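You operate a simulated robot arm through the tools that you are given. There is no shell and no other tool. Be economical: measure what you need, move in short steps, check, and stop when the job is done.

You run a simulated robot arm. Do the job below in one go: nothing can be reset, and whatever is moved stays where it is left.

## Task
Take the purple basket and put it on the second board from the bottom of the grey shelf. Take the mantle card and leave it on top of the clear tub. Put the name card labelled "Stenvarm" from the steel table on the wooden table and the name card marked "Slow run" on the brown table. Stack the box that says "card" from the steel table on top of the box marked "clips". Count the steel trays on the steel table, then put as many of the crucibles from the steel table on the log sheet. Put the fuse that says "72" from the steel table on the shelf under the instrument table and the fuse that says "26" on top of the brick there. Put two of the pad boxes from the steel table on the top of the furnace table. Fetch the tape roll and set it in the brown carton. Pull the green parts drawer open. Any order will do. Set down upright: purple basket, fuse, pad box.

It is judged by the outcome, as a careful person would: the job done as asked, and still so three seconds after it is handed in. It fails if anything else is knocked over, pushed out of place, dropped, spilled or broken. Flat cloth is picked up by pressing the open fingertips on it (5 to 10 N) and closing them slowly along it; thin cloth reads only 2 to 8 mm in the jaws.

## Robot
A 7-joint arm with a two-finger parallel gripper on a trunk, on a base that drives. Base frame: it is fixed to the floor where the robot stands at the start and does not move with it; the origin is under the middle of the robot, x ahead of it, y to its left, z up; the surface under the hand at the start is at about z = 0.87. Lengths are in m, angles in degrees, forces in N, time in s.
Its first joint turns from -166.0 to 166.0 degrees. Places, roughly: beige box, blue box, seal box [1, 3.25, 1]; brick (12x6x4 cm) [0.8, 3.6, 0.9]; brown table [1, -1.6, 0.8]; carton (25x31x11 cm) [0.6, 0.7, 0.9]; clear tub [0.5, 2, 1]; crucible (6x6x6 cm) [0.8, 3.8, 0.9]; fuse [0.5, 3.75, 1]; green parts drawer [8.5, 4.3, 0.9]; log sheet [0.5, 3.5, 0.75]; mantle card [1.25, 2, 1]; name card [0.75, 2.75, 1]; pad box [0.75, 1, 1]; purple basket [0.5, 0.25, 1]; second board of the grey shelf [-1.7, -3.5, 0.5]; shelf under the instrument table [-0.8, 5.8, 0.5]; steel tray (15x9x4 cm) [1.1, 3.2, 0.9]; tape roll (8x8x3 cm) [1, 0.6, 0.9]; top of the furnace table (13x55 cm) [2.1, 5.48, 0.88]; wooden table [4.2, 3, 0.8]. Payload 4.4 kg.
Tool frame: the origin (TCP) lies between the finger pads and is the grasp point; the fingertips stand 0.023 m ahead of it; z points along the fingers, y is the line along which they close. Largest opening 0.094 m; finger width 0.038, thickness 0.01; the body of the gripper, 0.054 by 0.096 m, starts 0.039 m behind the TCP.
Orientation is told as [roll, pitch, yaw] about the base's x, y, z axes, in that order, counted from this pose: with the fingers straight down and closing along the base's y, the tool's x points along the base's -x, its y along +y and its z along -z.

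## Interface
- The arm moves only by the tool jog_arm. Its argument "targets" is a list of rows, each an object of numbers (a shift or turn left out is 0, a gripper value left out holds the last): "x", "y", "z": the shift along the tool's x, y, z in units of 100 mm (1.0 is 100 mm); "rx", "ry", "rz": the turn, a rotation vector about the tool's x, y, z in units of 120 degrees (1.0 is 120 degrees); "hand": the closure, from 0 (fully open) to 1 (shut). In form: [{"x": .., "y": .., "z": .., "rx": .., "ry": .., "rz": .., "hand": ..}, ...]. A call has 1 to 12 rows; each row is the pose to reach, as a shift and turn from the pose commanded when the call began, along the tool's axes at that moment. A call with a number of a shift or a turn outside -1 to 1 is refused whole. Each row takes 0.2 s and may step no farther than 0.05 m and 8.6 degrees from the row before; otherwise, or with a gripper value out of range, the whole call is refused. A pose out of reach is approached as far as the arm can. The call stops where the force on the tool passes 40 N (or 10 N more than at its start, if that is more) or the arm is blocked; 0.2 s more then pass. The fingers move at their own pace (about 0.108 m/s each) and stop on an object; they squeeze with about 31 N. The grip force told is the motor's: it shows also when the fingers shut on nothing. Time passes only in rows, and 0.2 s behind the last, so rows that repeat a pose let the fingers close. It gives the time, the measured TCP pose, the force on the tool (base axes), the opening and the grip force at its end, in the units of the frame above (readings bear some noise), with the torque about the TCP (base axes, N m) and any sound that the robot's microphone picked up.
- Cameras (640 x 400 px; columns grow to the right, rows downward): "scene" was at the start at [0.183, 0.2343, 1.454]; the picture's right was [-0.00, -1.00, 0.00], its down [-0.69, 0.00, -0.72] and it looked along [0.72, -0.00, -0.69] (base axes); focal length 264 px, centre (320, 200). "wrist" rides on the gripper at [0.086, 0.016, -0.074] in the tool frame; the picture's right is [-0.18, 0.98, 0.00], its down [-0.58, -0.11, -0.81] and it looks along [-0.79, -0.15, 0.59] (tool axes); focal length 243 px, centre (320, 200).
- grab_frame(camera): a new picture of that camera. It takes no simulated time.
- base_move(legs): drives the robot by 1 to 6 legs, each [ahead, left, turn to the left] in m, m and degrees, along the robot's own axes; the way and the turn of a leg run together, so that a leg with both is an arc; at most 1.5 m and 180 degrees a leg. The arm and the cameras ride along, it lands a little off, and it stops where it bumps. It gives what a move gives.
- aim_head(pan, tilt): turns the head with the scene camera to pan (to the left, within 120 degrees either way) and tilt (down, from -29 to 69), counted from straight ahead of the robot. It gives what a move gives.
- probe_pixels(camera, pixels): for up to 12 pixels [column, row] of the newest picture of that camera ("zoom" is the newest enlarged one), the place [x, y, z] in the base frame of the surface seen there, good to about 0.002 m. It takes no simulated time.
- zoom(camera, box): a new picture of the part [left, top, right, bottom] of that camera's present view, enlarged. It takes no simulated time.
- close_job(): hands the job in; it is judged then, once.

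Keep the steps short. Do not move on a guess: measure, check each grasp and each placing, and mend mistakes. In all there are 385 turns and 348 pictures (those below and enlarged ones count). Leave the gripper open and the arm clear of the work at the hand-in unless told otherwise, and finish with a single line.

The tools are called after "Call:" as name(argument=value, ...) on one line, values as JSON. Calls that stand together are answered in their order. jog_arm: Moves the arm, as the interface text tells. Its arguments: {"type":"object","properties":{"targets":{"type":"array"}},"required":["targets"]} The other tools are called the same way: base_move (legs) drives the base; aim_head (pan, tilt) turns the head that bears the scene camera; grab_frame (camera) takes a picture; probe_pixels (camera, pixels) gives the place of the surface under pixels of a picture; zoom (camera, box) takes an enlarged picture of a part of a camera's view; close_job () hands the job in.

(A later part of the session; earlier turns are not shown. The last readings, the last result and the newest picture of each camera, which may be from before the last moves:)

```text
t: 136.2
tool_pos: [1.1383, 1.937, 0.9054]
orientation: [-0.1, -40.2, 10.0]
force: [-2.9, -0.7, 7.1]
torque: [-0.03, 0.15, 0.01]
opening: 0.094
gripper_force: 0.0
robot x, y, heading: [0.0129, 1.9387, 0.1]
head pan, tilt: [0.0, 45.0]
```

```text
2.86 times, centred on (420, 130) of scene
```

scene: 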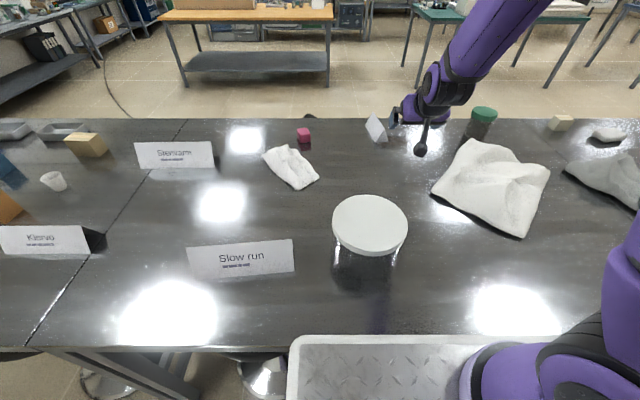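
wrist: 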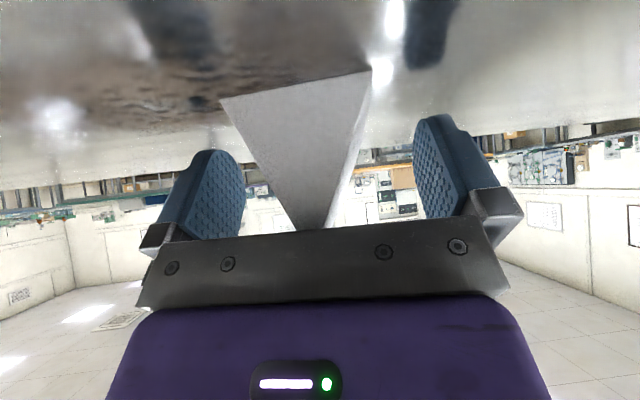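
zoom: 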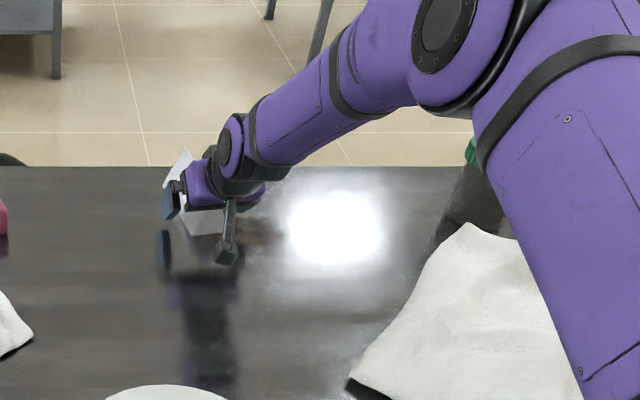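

7 N: the palm just touches the near ridge corner. I back 5 mm and close.

Call:
jog_arm(targets=[{"z": -0.05}, {"z": -0.05, "hand": 0.2}, {"z": -0.05, "hand": 0.4}, {"z": -0.05, "hand": 0.6}, {"z": -0.05, "hand": 1}, {"z": -0.05, "hand": 1}, {"z": -0.05, "hand": 1}])

Call:
grab_frame(camera="wrist")

```text
t: 137.8
tool_pos: [1.1334, 1.9363, 0.907]
orientation: [-0.1, -40.1, 10.2]
force: [-0.6, -1.5, -0.2]
torque: [0.02, 0.03, -0.04]
opening: 0.0455
gripper_force: 30.9
robot x, y, heading: [0.0139, 1.9385, 0.4]
head pan, tilt: [0.0, 45.0]
```

```text
278 pictures are left
```

wrist: 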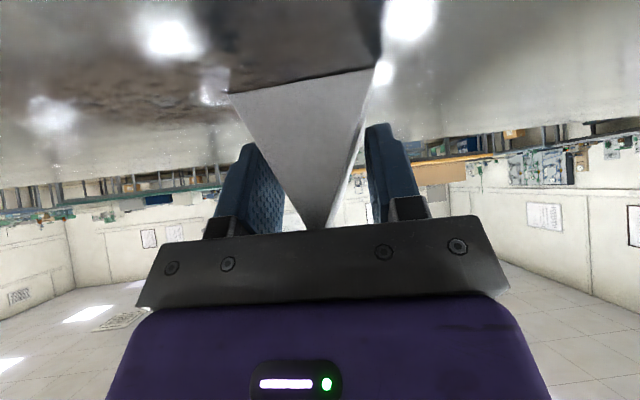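

Holding at 45.5 mm. I lift slowly 40 mm and check.

Call:
jog_arm(targets=[{"x": -0.064, "z": -0.077}, {"x": -0.128, "z": -0.154}, {"x": -0.193, "z": -0.23}, {"x": -0.257, "z": -0.306}])

Call:
grab_frame(camera="wrist")

Call:
zoom(camera="scene", box=[320, 60, 520, 200])

```text
t: 138.8
tool_pos: [1.1347, 1.9379, 0.9472]
orientation: [-0.1, -40.2, 10.0]
force: [0.1, 0.8, -0.8]
torque: [0.04, 0.03, 0.01]
opening: 0.0451
gripper_force: 31.2
robot x, y, heading: [0.0111, 1.9352, 0.3]
head pan, tilt: [0.0, 45.0]
```

```text
277 pictures are left
```

wrist: 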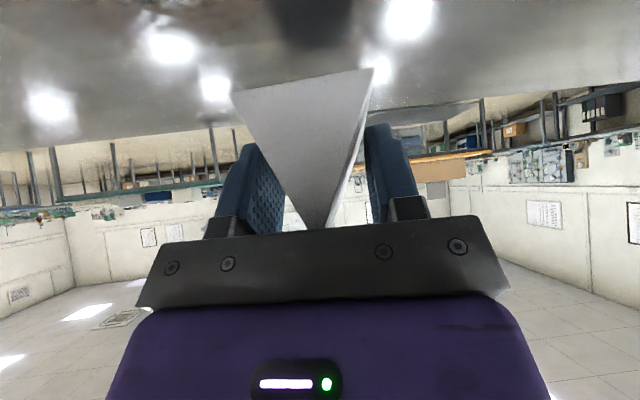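

```text
2.86 times, centred on (420, 130) of scene
```

zoom: 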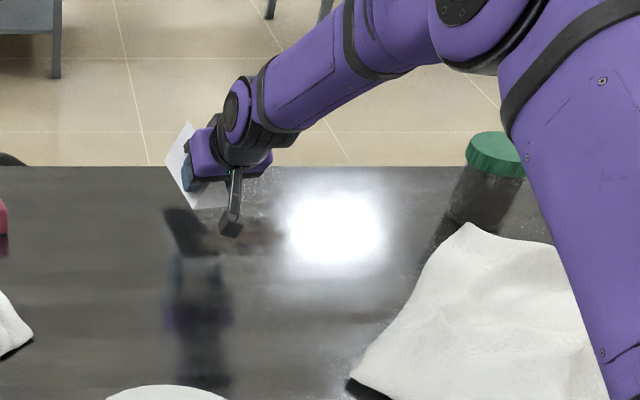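

Card is held. I raise it to z≈1.09 and retract the arm about 0.2 m.

Call:
jog_arm(targets=[{"x": -0.2, "z": -0.25}, {"x": -0.4, "z": -0.5}, {"x": -0.643, "z": -0.766}])

Call:
jog_arm(targets=[{"x": -0.1, "z": -0.25}, {"x": -0.05, "z": -0.5}, {"x": 0.12, "z": -0.75}])

Call:
jog_arm(targets=[{"x": 0.28, "z": -0.235}, {"x": 0.5, "z": -0.42}, {"x": 0.766, "z": -0.643}])

Call:
grab_frame(camera="wrist")

Call:
aim_head(pan=-120, tilt=50)

Call:
grab_frame(camera="scene")

```text
t: 139.6
tool_pos: [1.134, 1.9371, 1.0492]
orientation: [-0.1, -40.0, 10.1]
force: [0.5, -0.5, -1.6]
torque: [0.01, 0.02, 0.02]
opening: 0.045
gripper_force: 31.3
robot x, y, heading: [0.0144, 1.9379, 0.4]
head pan, tilt: [0.0, 45.0]
```

```text
t: 140.4
tool_pos: [1.0775, 1.9277, 1.0971]
orientation: [-0.1, -40.2, 10.1]
force: [0.2, 1.0, -1.1]
torque: [0.0, 0.0, -0.02]
opening: 0.0447
gripper_force: 31.1
robot x, y, heading: [0.0102, 1.937, 0.2]
head pan, tilt: [0.0, 45.0]
```

```text
t: 141.2
tool_pos: [0.9783, 1.912, 1.0957]
orientation: [0.0, -40.1, 10.0]
force: [-0.2, -0.7, -0.6]
torque: [-0.02, 0.05, -0.04]
opening: 0.0442
gripper_force: 30.9
robot x, y, heading: [0.0123, 1.9407, -0.0]
head pan, tilt: [0.0, 45.0]
```

```text
275 pictures are left
```

wrist: 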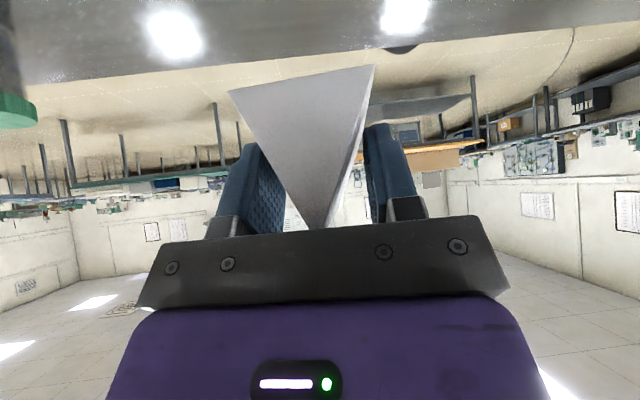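

```text
t: 143.2
tool_pos: [0.9791, 1.9115, 1.0966]
orientation: [-0.1, -40.0, 10.0]
force: [-0.1, -0.5, 0.0]
torque: [0.01, 0.04, 0.04]
opening: 0.0435
gripper_force: 30.5
robot x, y, heading: [0.0121, 1.937, 0.3]
head pan, tilt: [-120.0, 50.0]
```

```text
274 pictures are left
```

scene: 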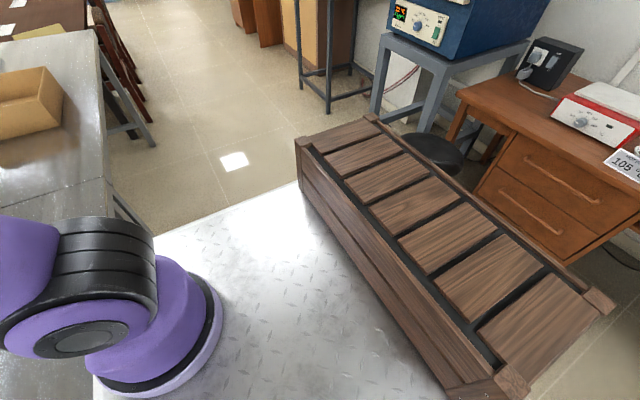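

The opening is creeping down (slow slip), so I should be quick. Probing takes no time: desk edge and crate rear.

Call:
probe_pixels(camera="scene", pixels=[[600, 305], [375, 125], [510, 165], [480, 190], [435, 150], [570, 190], [530, 390]])

Call:
aim_head(pan=0, tilt=45)

Call:
grab_frame(camera="scene")

```text
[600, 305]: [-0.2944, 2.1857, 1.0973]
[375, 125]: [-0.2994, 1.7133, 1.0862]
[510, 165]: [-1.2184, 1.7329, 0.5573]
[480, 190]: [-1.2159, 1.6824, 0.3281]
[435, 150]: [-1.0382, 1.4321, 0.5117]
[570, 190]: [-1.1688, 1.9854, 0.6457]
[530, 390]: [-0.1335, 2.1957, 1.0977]
```

```text
t: 145.2
tool_pos: [0.9795, 1.9108, 1.0972]
orientation: [0.0, -40.1, 10.0]
force: [0.1, 0.2, -0.1]
torque: [0.01, 0.0, -0.05]
opening: 0.0425
gripper_force: 30.7
robot x, y, heading: [0.0129, 1.9363, 0.2]
head pan, tilt: [0.0, 45.0]
```

```text
273 pictures are left
```

scene: 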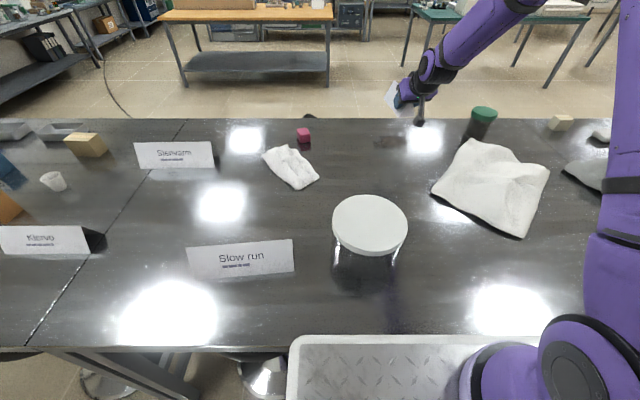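

Rear clearance is ample. I drive back 0.43 m and left 0.14 m to bring the card above the tub lid.

Call:
base_move(legs=[[-0.43, 0.139, 0]])

Call:
grab_frame(camera="scene")

Call:
grab_frame(camera="wrist")

Call:
zoom(camera="scene", box=[300, 100, 460, 240])

```text
t: 147.9
tool_pos: [0.5413, 2.0453, 1.0963]
orientation: [-0.1, -40.1, 9.9]
force: [-0.1, -0.5, -1.0]
torque: [-0.01, 0.01, 0.01]
opening: 0.0412
gripper_force: 31.0
robot x, y, heading: [-0.4223, 2.0748, -0.1]
head pan, tilt: [0.0, 45.0]
```

```text
272 pictures are left
```

scene: 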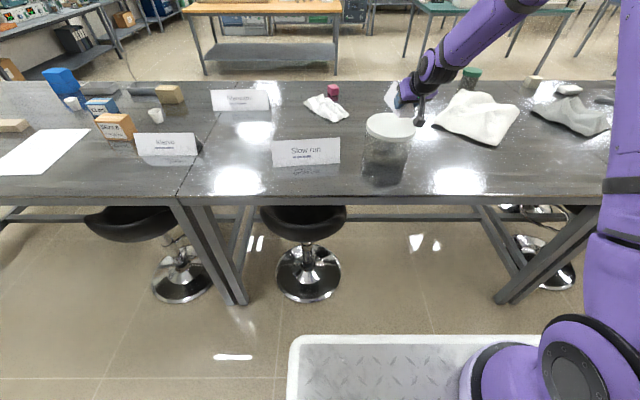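

```text
271 pictures are left
```

wrist: 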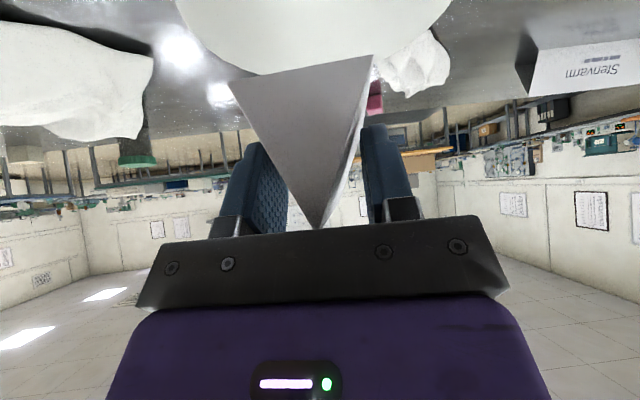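

```text
2.86 times, centred on (380, 170) of scene
```

zoom: 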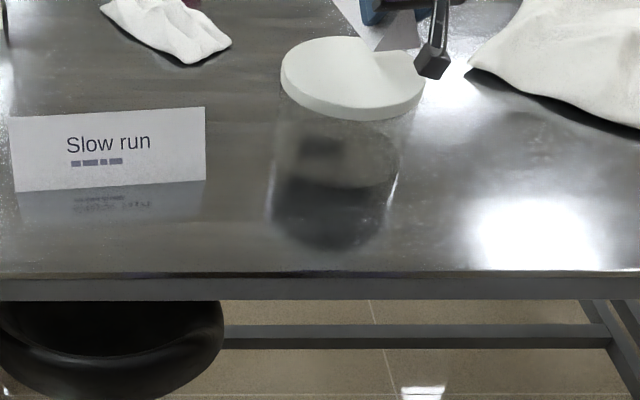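

I probe the card's corners and the lid's rim to compute the final placement.

Call:
probe_pixels(camera="wrist", pixels=[[238, 85], [370, 62], [318, 200], [230, 50], [300, 60], [350, 100]])

Call:
probe_pixels(camera="zoom", pixels=[[284, 75], [420, 85], [350, 103], [335, 42], [350, 70], [390, 45], [357, 20]])

```text
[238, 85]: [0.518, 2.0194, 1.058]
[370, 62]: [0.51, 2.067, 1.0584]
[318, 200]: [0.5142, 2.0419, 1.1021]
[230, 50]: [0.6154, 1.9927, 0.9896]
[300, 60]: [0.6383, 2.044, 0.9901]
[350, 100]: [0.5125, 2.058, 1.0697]
```

```text
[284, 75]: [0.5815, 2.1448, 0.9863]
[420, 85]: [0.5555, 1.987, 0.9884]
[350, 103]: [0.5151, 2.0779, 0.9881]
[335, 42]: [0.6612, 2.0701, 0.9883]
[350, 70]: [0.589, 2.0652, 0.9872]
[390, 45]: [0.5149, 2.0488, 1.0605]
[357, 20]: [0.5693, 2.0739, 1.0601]
```

Card centre is within ~1 cm of the lid centre. I lower 60 mm with a small correction, then feel for contact.

Call:
jog_arm(targets=[{"x": 0.12, "z": 0.19, "y": 0.088}, {"x": 0.23, "z": 0.37, "y": 0.088}, {"x": 0.32, "z": 0.5, "y": 0.088}])

Call:
jog_arm(targets=[{"x": 0.019, "z": 0.023}, {"x": 0.038, "z": 0.046}])

Call:
jog_arm(targets=[{"x": 0.013, "z": 0.015}, {"x": 0.026, "z": 0.031}])

Call:
zoom(camera="scene", box=[330, 80, 450, 200])

```text
t: 148.7
tool_pos: [0.5455, 2.055, 1.0374]
orientation: [0.0, -40.0, 9.9]
force: [-0.3, 0.8, -0.6]
torque: [-0.02, 0.0, -0.02]
opening: 0.0411
gripper_force: 31.2
robot x, y, heading: [-0.4235, 2.0726, -0.0]
head pan, tilt: [0.0, 45.0]
```

```text
t: 149.3
tool_pos: [0.5467, 2.0557, 1.0314]
orientation: [-0.1, -40.2, 9.9]
force: [-1.2, -0.8, 4.7]
torque: [0.07, -0.09, -0.03]
opening: 0.0406
gripper_force: 30.8
robot x, y, heading: [-0.4244, 2.0731, 0.1]
head pan, tilt: [0.0, 45.0]
```

```text
t: 149.9
tool_pos: [0.5478, 2.0549, 1.0316]
orientation: [-0.1, -40.4, 9.9]
force: [-3.1, -0.5, 31.0]
torque: [0.0, 0.16, 0.0]
opening: 0.0401
gripper_force: 31.1
robot x, y, heading: [-0.4236, 2.0746, 0.0]
head pan, tilt: [0.0, 45.0]
```

```text
3.33 times, centred on (390, 140) of scene
```

zoom: 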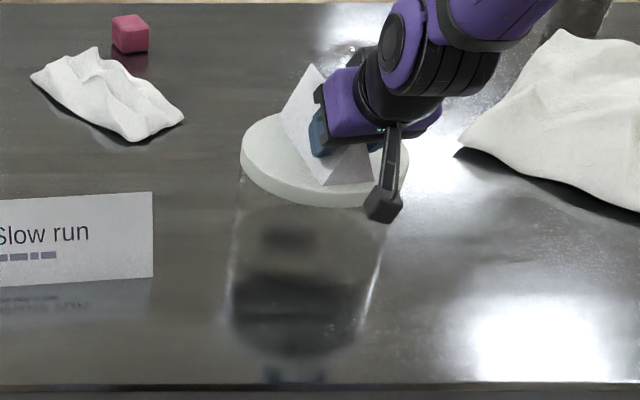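

On the lid. I ease up 3 mm, open, and retreat along the tool axis.

Call:
jog_arm(targets=[{"x": -0.02, "z": -0.024}, {"x": -0.02, "z": -0.024, "hand": 0.4}, {"x": -0.02, "z": -0.024, "hand": 0.2}, {"x": -0.02, "z": -0.024, "hand": 0}, {"x": -0.02, "z": -0.024, "hand": 0}])

Call:
jog_arm(targets=[{"z": -0.25}, {"z": -0.5}, {"z": -1.0}])

Call:
zoom(camera="scene", box=[330, 80, 450, 200])

```text
t: 151.1
tool_pos: [0.5464, 2.0552, 1.0307]
orientation: [0.0, -40.1, 9.8]
force: [-0.5, 0.5, -0.6]
torque: [0.0, -0.01, 0.0]
opening: 0.0938
gripper_force: 0.0
robot x, y, heading: [-0.4233, 2.0738, 0.1]
head pan, tilt: [0.0, 45.0]
```

```text
t: 151.9
tool_pos: [0.4834, 2.0425, 1.1091]
orientation: [0.0, -40.0, 9.8]
force: [1.6, -0.1, -0.8]
torque: [0.0, -0.04, -0.01]
opening: 0.094
gripper_force: 0.1
robot x, y, heading: [-0.4261, 2.0713, 0.1]
head pan, tilt: [0.0, 45.0]
```

```text
3.33 times, centred on (390, 140) of scene
```

zoom: 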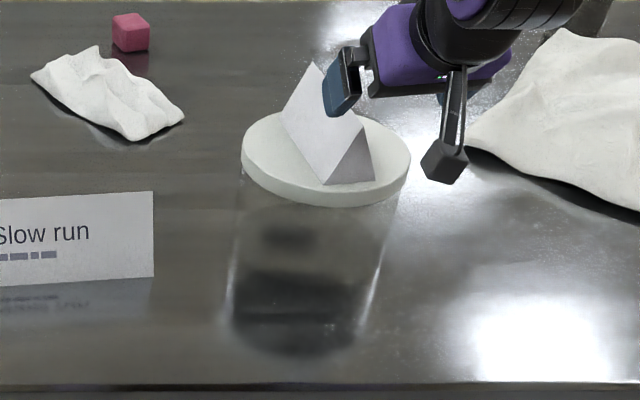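

Mantle card done. Next "Slow run": I straighten the tool, reposition the base in front of it, and turn the gripper to yaw 90°.

Call:
jog_arm(targets=[{"z": -0.1, "ry": 0.067}, {"z": -0.2, "ry": 0.133}, {"z": -0.3, "ry": 0.2}, {"z": -0.4, "ry": 0.267}, {"z": -0.5, "ry": 0.333}])

Call:
base_move(legs=[[0.15, 0.27, 0]])

Call:
jog_arm(targets=[{"rz": -0.068}, {"rz": -0.136}, {"rz": -0.204}, {"rz": -0.272}, {"rz": -0.34}, {"rz": -0.408}, {"rz": -0.476}, {"rz": -0.544}, {"rz": -0.612}, {"rz": -0.668}])

Call:
aim_head(pan=0, tilt=50)

Call:
grab_frame(camera="scene")

Call:
grab_frame(camera="wrist")

```text
t: 153.1
tool_pos: [0.451, 2.0391, 1.1467]
orientation: [-0.1, -0.1, 9.8]
force: [0.4, -0.3, -0.7]
torque: [0.03, -0.06, -0.02]
opening: 0.0938
gripper_force: 0.0
robot x, y, heading: [-0.4254, 2.0767, 0.1]
head pan, tilt: [0.0, 45.0]
```

```text
t: 155.2
tool_pos: [0.6024, 2.3099, 1.1458]
orientation: [-0.1, -0.2, 9.8]
force: [0.4, 0.9, 0.2]
torque: [-0.01, 0.0, 0.02]
opening: 0.0941
gripper_force: 0.1
robot x, y, heading: [-0.2749, 2.3497, -0.0]
head pan, tilt: [0.0, 45.0]
```

```text
t: 157.4
tool_pos: [0.6037, 2.3096, 1.1471]
orientation: [-0.2, 0.2, 90.1]
force: [0.2, 0.9, -0.3]
torque: [-0.01, -0.02, 0.01]
opening: 0.094
gripper_force: 0.0
robot x, y, heading: [-0.2731, 2.3476, -0.2]
head pan, tilt: [0.0, 45.0]
```

```text
t: 158.1
tool_pos: [0.6038, 2.3088, 1.1459]
orientation: [-0.2, -0.1, 89.9]
force: [0.5, -0.6, -0.4]
torque: [-0.01, 0.03, 0.02]
opening: 0.094
gripper_force: 0.1
robot x, y, heading: [-0.2709, 2.3441, -0.2]
head pan, tilt: [0.0, 50.0]
```

```text
267 pictures are left
```

scene: 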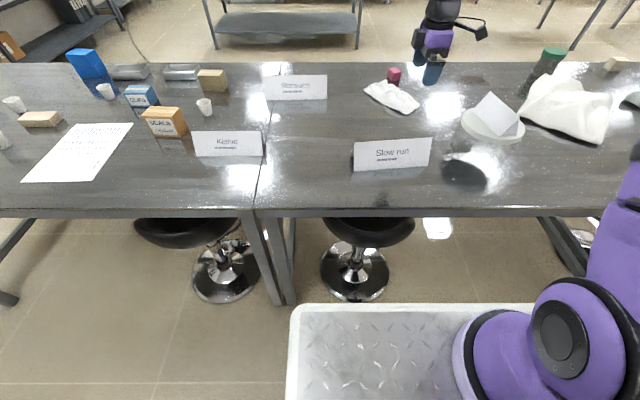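

```text
266 pictures are left
```

wrist: 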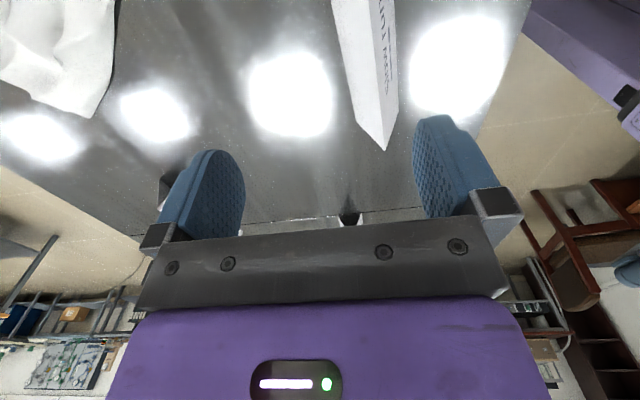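

I zoom and probe the "Slow run" card's corners.

Call:
zoom(camera="scene", box=[335, 115, 455, 190])

Call:
probe_pixels(camera="zoom", pixels=[[108, 148], [508, 122], [105, 292], [495, 265], [300, 135], [300, 275], [90, 280], [300, 125]])

Call:
zoom(camera="wrist", box=[310, 0, 430, 160])

Call:
probe_pixels(camera="zoom", pixels=[[250, 150], [300, 150], [310, 350], [360, 270], [285, 270], [275, 330]])

```text
5.33 times, centred on (395, 152) of scene
```

zoom: 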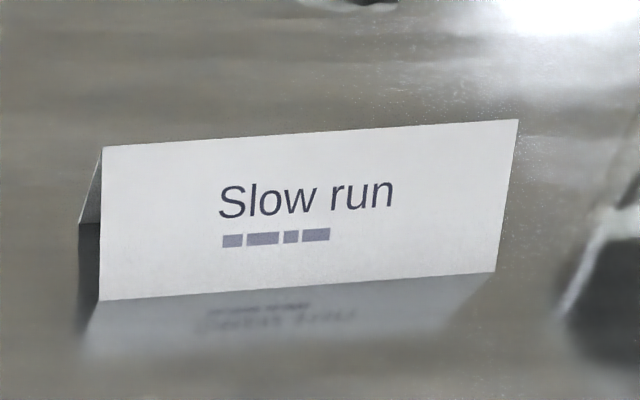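

```text
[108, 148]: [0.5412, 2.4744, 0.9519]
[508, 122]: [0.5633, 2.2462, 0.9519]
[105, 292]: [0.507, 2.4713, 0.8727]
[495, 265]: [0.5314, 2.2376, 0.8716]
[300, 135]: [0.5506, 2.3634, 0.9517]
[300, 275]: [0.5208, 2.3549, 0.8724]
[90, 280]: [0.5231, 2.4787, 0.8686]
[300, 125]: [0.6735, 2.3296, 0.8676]
```

```text
2.50 times, centred on (370, 80) of wrist
```

zoom: 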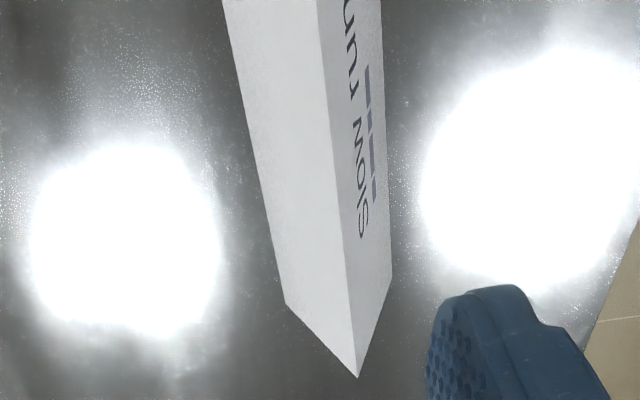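

```text
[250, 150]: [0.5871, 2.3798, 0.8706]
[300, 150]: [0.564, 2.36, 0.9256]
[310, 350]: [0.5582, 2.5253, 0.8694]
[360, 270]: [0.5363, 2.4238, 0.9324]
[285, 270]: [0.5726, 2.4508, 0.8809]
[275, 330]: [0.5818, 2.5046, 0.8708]
```

Ridge centre (0.5525,2.360,0.953), base width 70 mm, turned +5.5°. I move above it with yaw 95.5° then descend to TCP z≈0.918 (palm just above the ridge).

Call:
jog_arm(targets=[{"x": -0.256, "y": 0.256, "rz": -0.023}, {"x": -0.512, "y": 0.513, "rz": -0.046}, {"x": -0.512, "y": 0.513, "rz": -0.046, "z": 0.45}, {"x": -0.512, "y": 0.513, "rz": -0.046, "z": 0.9}])

Call:
grab_frame(camera="wrist")

Call:
zoom(camera="scene", box=[320, 60, 480, 200])

```text
t: 159.1
tool_pos: [0.5511, 2.3615, 1.057]
orientation: [-0.3, 0.0, 95.5]
force: [0.5, 0.3, 1.1]
torque: [0.0, -0.06, 0.0]
opening: 0.094
gripper_force: 0.0
robot x, y, heading: [-0.2758, 2.3475, 0.1]
head pan, tilt: [0.0, 50.0]
```

```text
263 pictures are left
```

wrist: 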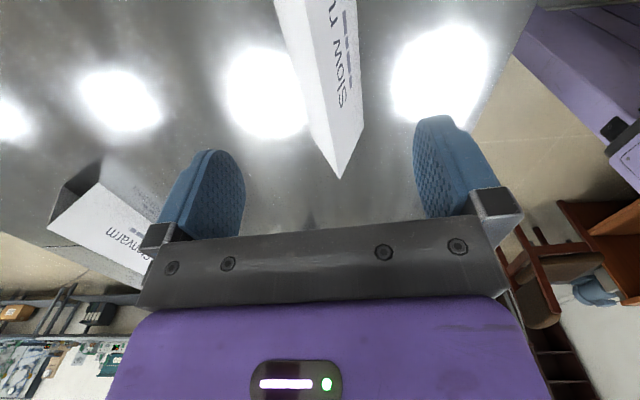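

```text
2.86 times, centred on (400, 130) of scene
```

zoom: 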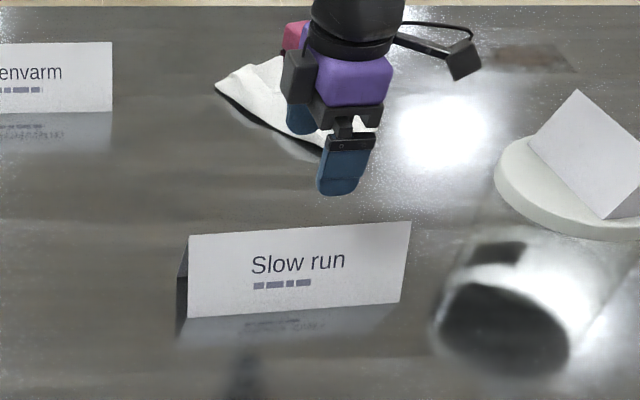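

Aligned. I descend and stop at z≈0.918, then close.

Call:
jog_arm(targets=[{"z": 0.45}, {"z": 0.9}])

Call:
jog_arm(targets=[{"z": 0.25}, {"z": 0.47}])

Call:
jog_arm(targets=[{"hand": 0.2}, {"hand": 0.4}, {"hand": 0.6}, {"hand": 1}, {"hand": 1}, {"hand": 1}])

Call:
grab_frame(camera="wrist")

```text
t: 159.7
tool_pos: [0.5513, 2.3592, 0.9657]
orientation: [-0.2, 0.2, 95.4]
force: [0.4, -0.4, 0.9]
torque: [0.03, -0.05, 0.03]
opening: 0.0939
gripper_force: 0.0
robot x, y, heading: [-0.2715, 2.3438, 0.0]
head pan, tilt: [0.0, 50.0]
```

```text
t: 160.3
tool_pos: [0.5536, 2.3602, 0.9185]
orientation: [-0.1, 0.1, 95.3]
force: [0.5, 0.2, 0.2]
torque: [0.01, 0.01, -0.03]
opening: 0.0939
gripper_force: 0.0
robot x, y, heading: [-0.2699, 2.3515, -0.1]
head pan, tilt: [0.0, 50.0]
```

```text
t: 161.7
tool_pos: [0.5523, 2.3601, 0.9185]
orientation: [-0.3, -0.1, 95.5]
force: [-0.2, -0.1, 0.3]
torque: [0.0, 0.03, 0.0]
opening: 0.046
gripper_force: 31.1
robot x, y, heading: [-0.2715, 2.3486, 0.1]
head pan, tilt: [0.0, 50.0]
```

```text
261 pictures are left
```

wrist: 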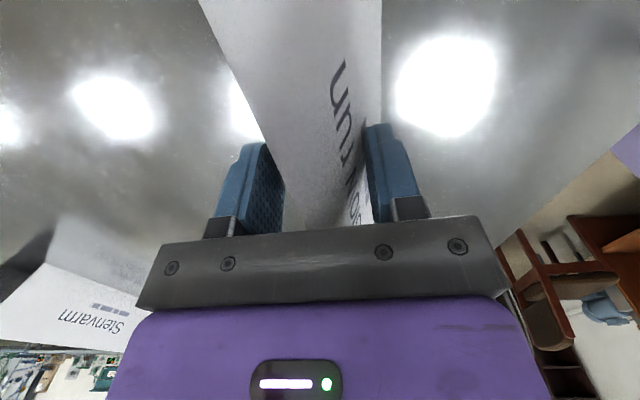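

Gripped at 46 mm. I lift 0.1 m gently and check for slip.

Call:
jog_arm(targets=[{"z": -0.15}, {"z": -0.35}, {"z": -0.65}, {"z": -1.0}])

Call:
zoom(camera="scene", box=[300, 60, 480, 200])

Call:
jog_arm(targets=[{"z": -0.25}, {"z": -0.5}, {"z": -0.75}, {"z": -1.0}])

```text
t: 162.7
tool_pos: [0.5535, 2.3605, 1.0195]
orientation: [-0.1, 0.0, 95.5]
force: [-0.1, 1.6, -0.5]
torque: [-0.03, 0.04, 0.03]
opening: 0.0457
gripper_force: 30.8
robot x, y, heading: [-0.2708, 2.3475, -0.3]
head pan, tilt: [0.0, 50.0]
```

```text
2.86 times, centred on (390, 130) of scene
```

zoom: 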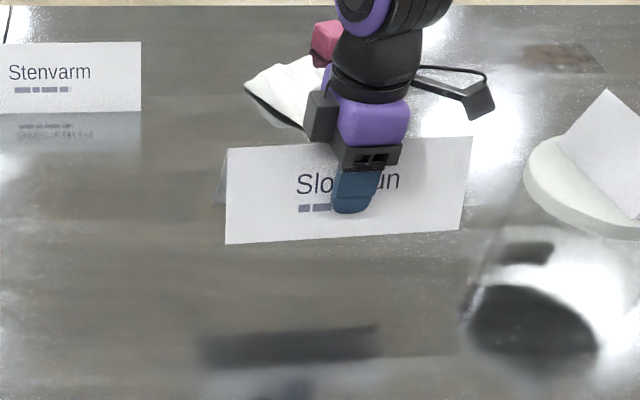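

```text
t: 163.7
tool_pos: [0.5513, 2.3619, 1.1181]
orientation: [-0.2, 0.0, 95.5]
force: [-0.4, 0.1, 0.4]
torque: [0.03, 0.02, 0.01]
opening: 0.045
gripper_force: 30.9
robot x, y, heading: [-0.2738, 2.3467, -0.2]
head pan, tilt: [0.0, 50.0]
```

Slip is slow. I back off, turn right, and drive south along x≈−0.25 to y≈−0.4, then look at the brown table.

Call:
base_move(legs=[[-0.23, 0, 0], [0, 0, -90], [0.3, 0.27, 0], [1.5, 0, 0], [0.95, 0, 0]])

Call:
aim_head(pan=65, tilt=40)

Call:
grab_frame(camera="scene")

```text
t: 182.9
tool_pos: [-0.186, -1.2313, 1.1181]
orientation: [-0.1, 0.0, 6.4]
force: [0.8, -0.7, -0.2]
torque: [0.0, 0.01, 0.03]
opening: 0.0395
gripper_force: 30.9
robot x, y, heading: [-0.2098, -0.4015, -89.1]
head pan, tilt: [0.0, 50.0]
```

```text
t: 184.3
tool_pos: [-0.1861, -1.23, 1.1181]
orientation: [-0.2, 0.0, 6.3]
force: [-0.3, 0.0, -0.3]
torque: [-0.01, 0.0, 0.05]
opening: 0.0391
gripper_force: 31.0
robot x, y, heading: [-0.2082, -0.4071, -89.5]
head pan, tilt: [65.0, 40.0]
```

```text
259 pictures are left
```

scene: 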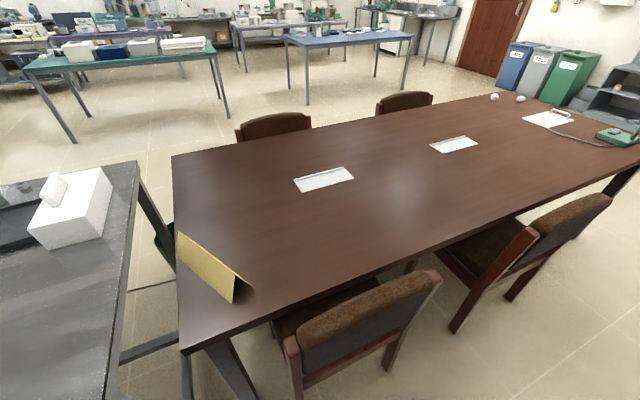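

Brown table is clear around (290,230). I probe free spots, the chair tops and the yellow card.

Call:
probe_pixels(camera="scene", pixels=[[290, 230], [320, 260], [250, 200], [180, 345], [340, 265], [235, 285], [420, 285], [285, 345], [205, 240], [400, 225], [215, 345]])

```text
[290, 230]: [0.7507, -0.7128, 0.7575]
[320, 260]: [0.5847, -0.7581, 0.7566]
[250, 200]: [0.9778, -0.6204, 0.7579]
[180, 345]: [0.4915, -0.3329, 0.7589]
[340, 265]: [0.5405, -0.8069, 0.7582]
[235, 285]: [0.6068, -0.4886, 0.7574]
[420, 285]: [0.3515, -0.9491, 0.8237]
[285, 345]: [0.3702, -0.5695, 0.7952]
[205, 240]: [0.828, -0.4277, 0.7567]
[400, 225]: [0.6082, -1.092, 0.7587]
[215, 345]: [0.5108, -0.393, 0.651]
```

Tabletop z=0.758, edge x≈0.47; free spot (0.66,−0.76). I turn left to face it and shift slightly.

Call:
base_move(legs=[[0, 0, 72], [0.085, -0.07, 0]])

Call:
aim_head(pan=0, tilt=45)

Call:
grab_frame(camera="scene")

```text
t: 188.6
tool_pos: [0.6492, -0.7095, 1.1188]
orientation: [-0.1, 0.0, 79.7]
force: [-0.1, 0.6, -0.8]
torque: [0.02, -0.01, -0.03]
opening: 0.0381
gripper_force: 31.2
robot x, y, heading: [-0.1504, -0.4927, -15.7]
head pan, tilt: [65.0, 40.0]
```

```text
t: 190.0
tool_pos: [0.6499, -0.7079, 1.1183]
orientation: [-0.1, 0.1, 79.7]
force: [0.4, -1.0, 0.7]
torque: [0.02, -0.01, 0.01]
opening: 0.0375
gripper_force: 30.8
robot x, y, heading: [-0.1503, -0.4956, -15.8]
head pan, tilt: [0.0, 45.0]
```

```text
258 pictures are left
```

scene: 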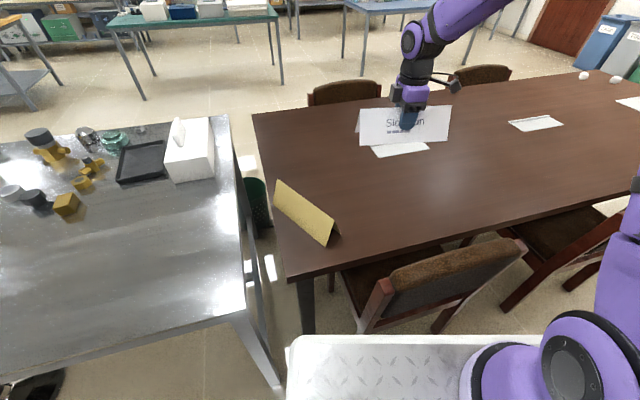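

Over a free spot. I lower toward the table (expected contact at TCP z≈0.815).

Call:
jog_arm(targets=[{"x": 0.3, "z": 0.3}, {"x": 0.4, "z": 0.65}, {"x": 0.4, "z": 1.0}])

Call:
jog_arm(targets=[{"z": 0.35}, {"z": 0.7}, {"z": 1.0}])

Call:
jog_arm(targets=[{"z": 0.35}, {"z": 0.65}, {"z": 0.8}, {"z": 0.9}])

Call:
zoom(camera="scene", box=[300, 60, 500, 200])

```text
t: 190.8
tool_pos: [0.6445, -0.7485, 1.0173]
orientation: [-0.3, 0.2, 79.6]
force: [0.1, 0.0, -0.3]
torque: [0.0, 0.0, -0.01]
opening: 0.0372
gripper_force: 31.0
robot x, y, heading: [-0.1457, -0.4967, -15.8]
head pan, tilt: [0.0, 45.0]
```

```text
t: 191.6
tool_pos: [0.6424, -0.7489, 0.9187]
orientation: [-0.3, 0.2, 79.6]
force: [-0.1, 0.8, 0.3]
torque: [0.02, -0.04, 0.0]
opening: 0.0369
gripper_force: 30.9
robot x, y, heading: [-0.1506, -0.494, -15.8]
head pan, tilt: [0.0, 45.0]
```

```text
t: 192.6
tool_pos: [0.6428, -0.7486, 0.8289]
orientation: [-0.3, 0.0, 79.6]
force: [0.1, -0.5, 0.3]
torque: [-0.01, 0.0, -0.02]
opening: 0.0366
gripper_force: 31.6
robot x, y, heading: [-0.1496, -0.4957, -15.9]
head pan, tilt: [0.0, 45.0]
```

```text
2.86 times, centred on (400, 130) of scene
```

zoom: 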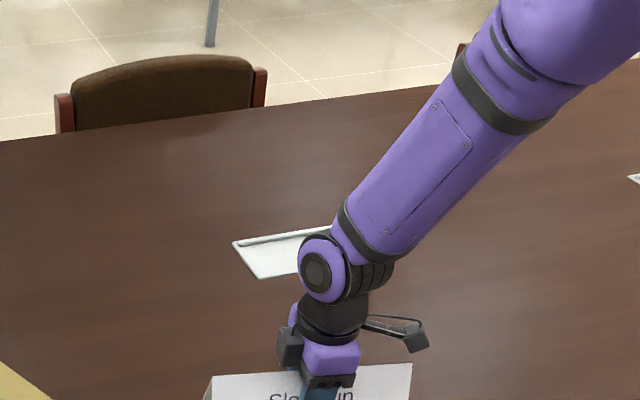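

I lower the last centimetre in small steps to feel the table.

Call:
jog_arm(targets=[{"z": 0.04}, {"z": 0.08}])

Call:
jog_arm(targets=[{"z": 0.03}, {"z": 0.05}])

Call:
zoom(camera="scene", box=[300, 130, 480, 270])

```text
t: 193.2
tool_pos: [0.6425, -0.7484, 0.8201]
orientation: [-0.2, -0.1, 79.6]
force: [-0.1, 0.0, 1.0]
torque: [0.06, -0.02, 0.03]
opening: 0.0367
gripper_force: 30.8
robot x, y, heading: [-0.1491, -0.4955, -15.5]
head pan, tilt: [0.0, 45.0]
```

```text
t: 193.8
tool_pos: [0.6434, -0.7486, 0.8201]
orientation: [-0.4, 0.1, 79.6]
force: [-6.7, 0.7, 17.8]
torque: [0.03, 0.07, 0.03]
opening: 0.0359
gripper_force: 30.5
robot x, y, heading: [-0.1479, -0.498, -16.0]
head pan, tilt: [0.0, 45.0]
stopped in row 2: the force on the tool passed its limit at 44 N (the readings are from after the stop); the commanded pose is now the measured one
```

```text
2.86 times, centred on (390, 200) of scene
```

zoom: 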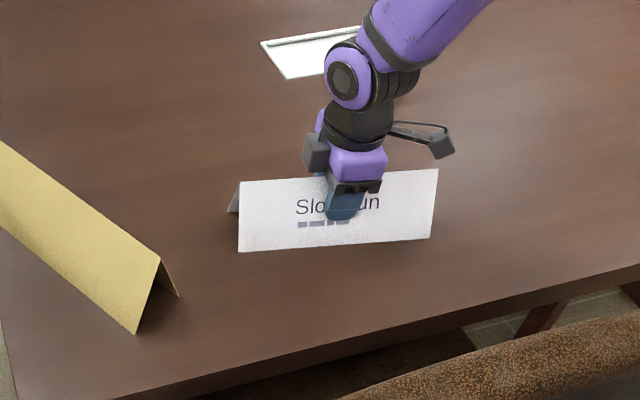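

On the table. I open gradually and rise.

Call:
jog_arm(targets=[{"z": -0.02, "hand": 0.55}, {"z": -0.02, "hand": 0.4}, {"z": -0.02, "hand": 0.2}, {"z": -0.02, "hand": 0}, {"z": -0.02, "hand": 0}])

Call:
jog_arm(targets=[{"z": -0.2}, {"z": -0.6}, {"z": -1.0}])

Call:
jog_arm(targets=[{"z": -0.45}, {"z": -0.9}])

Call:
jog_arm(targets=[{"z": -0.45}, {"z": -0.9}])

Call:
zoom(camera="scene", box=[280, 100, 500, 270])

```text
t: 195.0
tool_pos: [0.6448, -0.7486, 0.8199]
orientation: [-0.4, 0.1, 79.6]
force: [0.4, 0.5, -0.3]
torque: [-0.01, 0.0, -0.01]
opening: 0.0939
gripper_force: 0.0
robot x, y, heading: [-0.1489, -0.4969, -15.6]
head pan, tilt: [0.0, 45.0]
```

```text
t: 195.8
tool_pos: [0.6423, -0.7477, 0.9199]
orientation: [-0.3, 0.1, 79.6]
force: [-0.4, 0.3, -0.8]
torque: [0.01, 0.04, 0.0]
opening: 0.0941
gripper_force: 0.0
robot x, y, heading: [-0.1498, -0.4962, -16.1]
head pan, tilt: [0.0, 45.0]
```

```text
t: 196.4
tool_pos: [0.6453, -0.749, 1.0093]
orientation: [-0.4, 0.1, 79.7]
force: [0.4, 0.0, -0.3]
torque: [0.03, 0.02, -0.02]
opening: 0.094
gripper_force: 0.1
robot x, y, heading: [-0.1502, -0.4949, -15.9]
head pan, tilt: [0.0, 45.0]
```

```text
t: 197.0
tool_pos: [0.6454, -0.7477, 1.0993]
orientation: [-0.2, 0.1, 79.6]
force: [0.1, -0.6, -0.1]
torque: [0.01, 0.0, 0.0]
opening: 0.0939
gripper_force: 0.0
robot x, y, heading: [-0.1518, -0.4948, -15.7]
head pan, tilt: [0.0, 45.0]
```

```text
2.35 times, centred on (390, 185) of scene
```

zoom: 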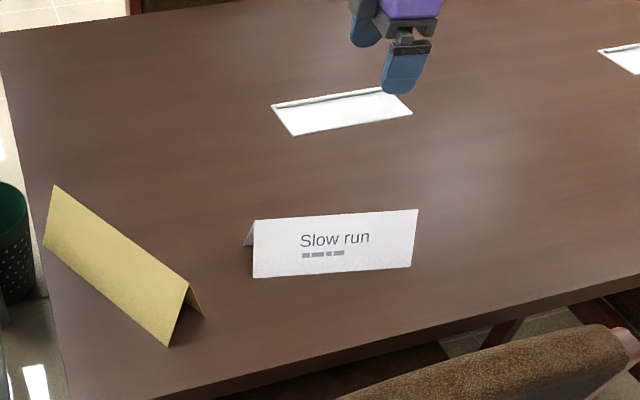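

"Slow run" stands on the brown table. Next the pad boxes: I drive to y≈0.95 and face the table.

Call:
base_move(legs=[[-0.1, 0, 0], [0, 0, 105.7], [1.42, 0, 0], [0, 0, -90]])

Call:
aim_head(pan=0, tilt=45)

Call:
grab_frame(camera="scene")

Call:
zoom(camera="scene", box=[220, 60, 420, 190])

```text
t: 213.2
tool_pos: [0.6216, 0.889, 1.1008]
orientation: [-0.3, 0.1, 92.3]
force: [0.4, -0.4, 0.0]
torque: [-0.01, 0.02, 0.01]
opening: 0.094
gripper_force: 0.0
robot x, y, heading: [-0.2117, 0.9585, -3.2]
head pan, tilt: [0.0, 45.0]
```

```text
t: 213.8
tool_pos: [0.6213, 0.8893, 1.1011]
orientation: [-0.3, 0.1, 92.3]
force: [-0.1, 0.0, 0.1]
torque: [-0.02, -0.01, -0.03]
opening: 0.094
gripper_force: 0.0
robot x, y, heading: [-0.2075, 0.9587, -3.4]
head pan, tilt: [0.0, 45.0]
```

```text
254 pictures are left
```

scene: 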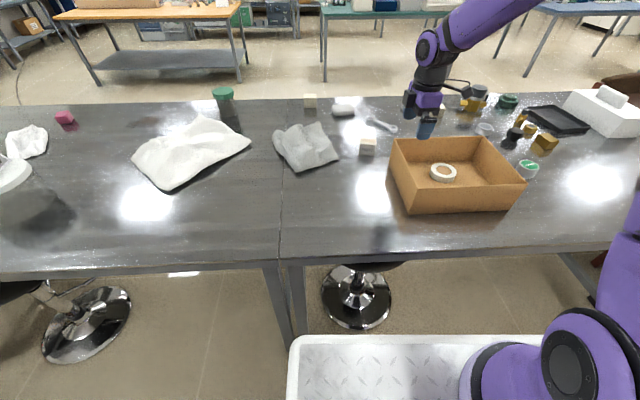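

```text
3.08 times, centred on (320, 125) of scene
```

zoom: 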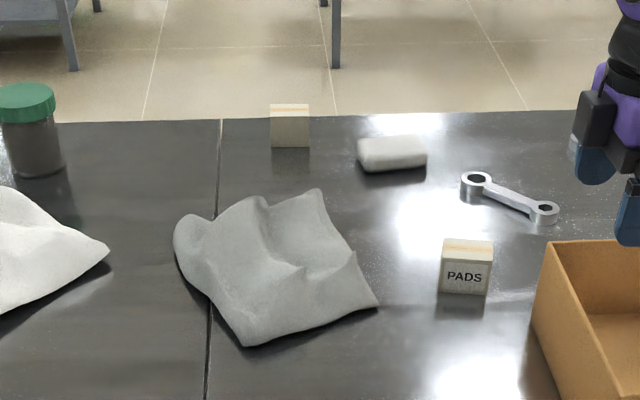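

The "PADS" box is at (367,146). I zoom and probe its corners.

Call:
zoom(camera="scene", box=[340, 120, 400, 165])

Call:
probe_pixels(camera="zoom", pixels=[[215, 230], [365, 235], [220, 345], [360, 352], [225, 190], [370, 195], [300, 200], [290, 290]])

Call:
probe_pixels(camera="scene", pixels=[[310, 96], [304, 96], [316, 96], [310, 105], [343, 108]])

```text
8.89 times, centred on (370, 142) of scene
```

zoom: 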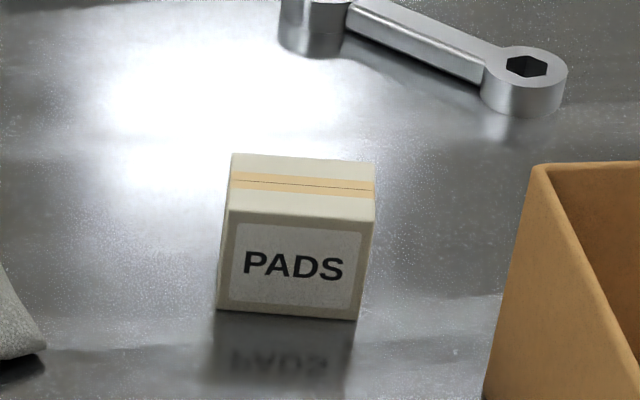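

```text
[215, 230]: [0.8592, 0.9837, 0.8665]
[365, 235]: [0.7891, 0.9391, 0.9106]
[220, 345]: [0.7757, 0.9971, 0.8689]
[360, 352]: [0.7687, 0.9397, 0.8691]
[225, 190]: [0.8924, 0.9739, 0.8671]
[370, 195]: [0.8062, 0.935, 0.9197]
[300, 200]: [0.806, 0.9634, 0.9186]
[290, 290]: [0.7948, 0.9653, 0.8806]
```

```text
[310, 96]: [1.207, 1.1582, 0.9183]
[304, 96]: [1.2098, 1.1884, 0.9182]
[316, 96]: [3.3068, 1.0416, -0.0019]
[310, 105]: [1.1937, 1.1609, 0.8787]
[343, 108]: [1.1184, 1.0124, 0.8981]
```

Call:
probe_pixels(camera="zoom", pixels=[[231, 207], [371, 215], [235, 158], [370, 166], [222, 303], [355, 314]])

```text
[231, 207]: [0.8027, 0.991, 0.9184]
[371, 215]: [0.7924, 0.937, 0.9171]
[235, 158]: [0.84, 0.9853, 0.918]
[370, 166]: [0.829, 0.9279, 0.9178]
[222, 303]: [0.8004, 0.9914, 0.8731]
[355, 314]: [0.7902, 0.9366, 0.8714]
```

Box centre (0.816,0.960), 58×40 mm, top z 0.918, turned −11°. I drive ahead 0.15 m (fixing heading) and prepare yaw 79°.

Call:
base_move(legs=[[0.15, 0, 3.3]])

Call:
grab_frame(camera="wrist")

```text
t: 215.1
tool_pos: [0.7748, 0.9327, 1.1016]
orientation: [-0.4, 0.0, 95.6]
force: [-0.2, 0.4, -0.3]
torque: [0.01, 0.03, -0.01]
opening: 0.094
gripper_force: 0.0
robot x, y, heading: [-0.0597, 0.9552, -0.1]
head pan, tilt: [0.0, 45.0]
```

```text
251 pictures are left
```

wrist: 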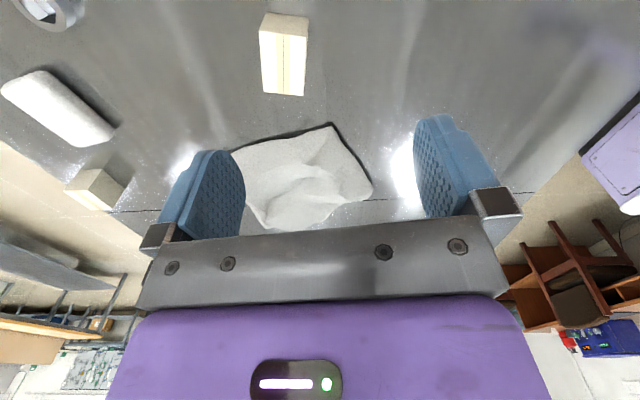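

Call:
jog_arm(targets=[{"x": -0.12, "y": -0.22, "rz": 0.068}, {"x": -0.231, "y": -0.437, "rz": 0.137}, {"x": -0.231, "y": -0.437, "rz": 0.137, "z": 0.45}, {"x": -0.231, "y": -0.437, "rz": 0.137, "z": 0.9}])

Call:
grab_frame(camera="wrist")

Call:
zoom(camera="scene", box=[280, 60, 480, 200])

```text
t: 216.1
tool_pos: [0.8185, 0.9603, 1.0134]
orientation: [-0.4, -0.1, 79.1]
force: [0.3, -0.5, 0.3]
torque: [0.03, 0.0, 0.0]
opening: 0.094
gripper_force: 0.0
robot x, y, heading: [-0.0565, 0.9559, 0.3]
head pan, tilt: [0.0, 45.0]
```

```text
250 pictures are left
```

wrist: 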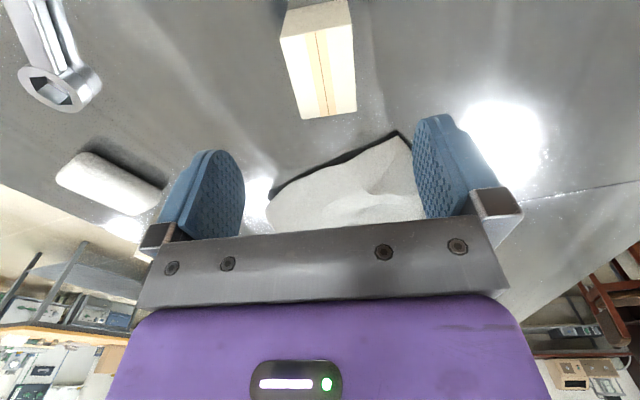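

```text
2.86 times, centred on (380, 130) of scene
```

zoom: 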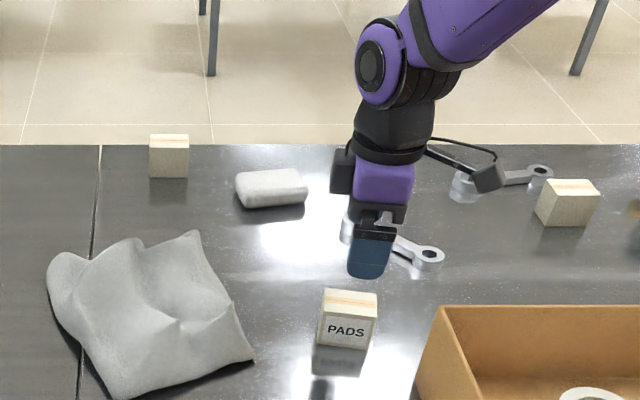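

Box lies centred between the fingers. I descend to z≈0.9, close and lift.

Call:
jog_arm(targets=[{"z": 0.45}, {"z": 0.9}, {"z": 1.0}])

Call:
jog_arm(targets=[{"z": 0.13}, {"z": 0.13, "hand": 0.3}, {"z": 0.13, "hand": 0.6}, {"z": 0.13, "hand": 1}, {"z": 0.13, "hand": 1}, {"z": 0.13, "hand": 1}])

Call:
jog_arm(targets=[{"z": -0.15}, {"z": -0.35}, {"z": -0.65}, {"z": -1.0}])

Call:
jog_arm(targets=[{"z": -0.4}, {"z": -0.9}])

Call:
grab_frame(camera="wrist")

```text
t: 216.9
tool_pos: [0.8189, 0.9599, 0.9104]
orientation: [-0.5, -0.1, 79.2]
force: [0.1, -0.1, 0.8]
torque: [0.01, 0.0, 0.0]
opening: 0.0939
gripper_force: 0.0
robot x, y, heading: [-0.056, 0.9529, 0.1]
head pan, tilt: [0.0, 45.0]
```

```text
t: 218.3
tool_pos: [0.8193, 0.9605, 0.8979]
orientation: [-0.5, 0.1, 79.1]
force: [0.2, -0.3, 0.3]
torque: [-0.01, 0.04, -0.04]
opening: 0.0444
gripper_force: 30.9
robot x, y, heading: [-0.0553, 0.9534, 0.1]
head pan, tilt: [0.0, 45.0]
```

```text
t: 219.3
tool_pos: [0.818, 0.9585, 0.9973]
orientation: [-0.3, 0.0, 79.1]
force: [0.6, 0.1, -0.8]
torque: [-0.01, 0.03, -0.03]
opening: 0.0442
gripper_force: 31.4
robot x, y, heading: [-0.0573, 0.9559, 0.1]
head pan, tilt: [0.0, 45.0]
```

```text
t: 219.9
tool_pos: [0.8177, 0.9578, 1.0876]
orientation: [-0.3, 0.0, 79.2]
force: [-0.3, 0.2, -1.7]
torque: [-0.01, 0.0, 0.03]
opening: 0.0446
gripper_force: 31.2
robot x, y, heading: [-0.0555, 0.9576, 0.5]
head pan, tilt: [0.0, 45.0]
```

```text
248 pictures are left
```

wrist: 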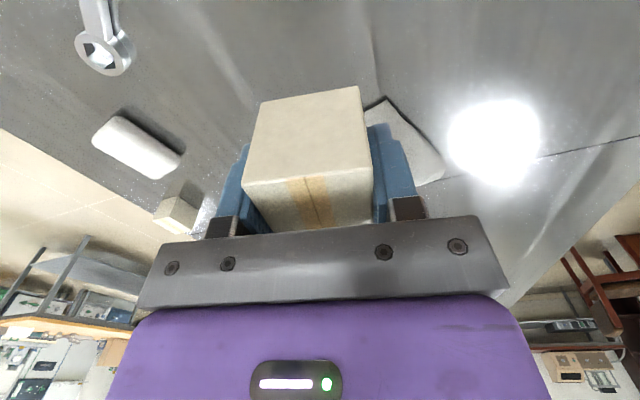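

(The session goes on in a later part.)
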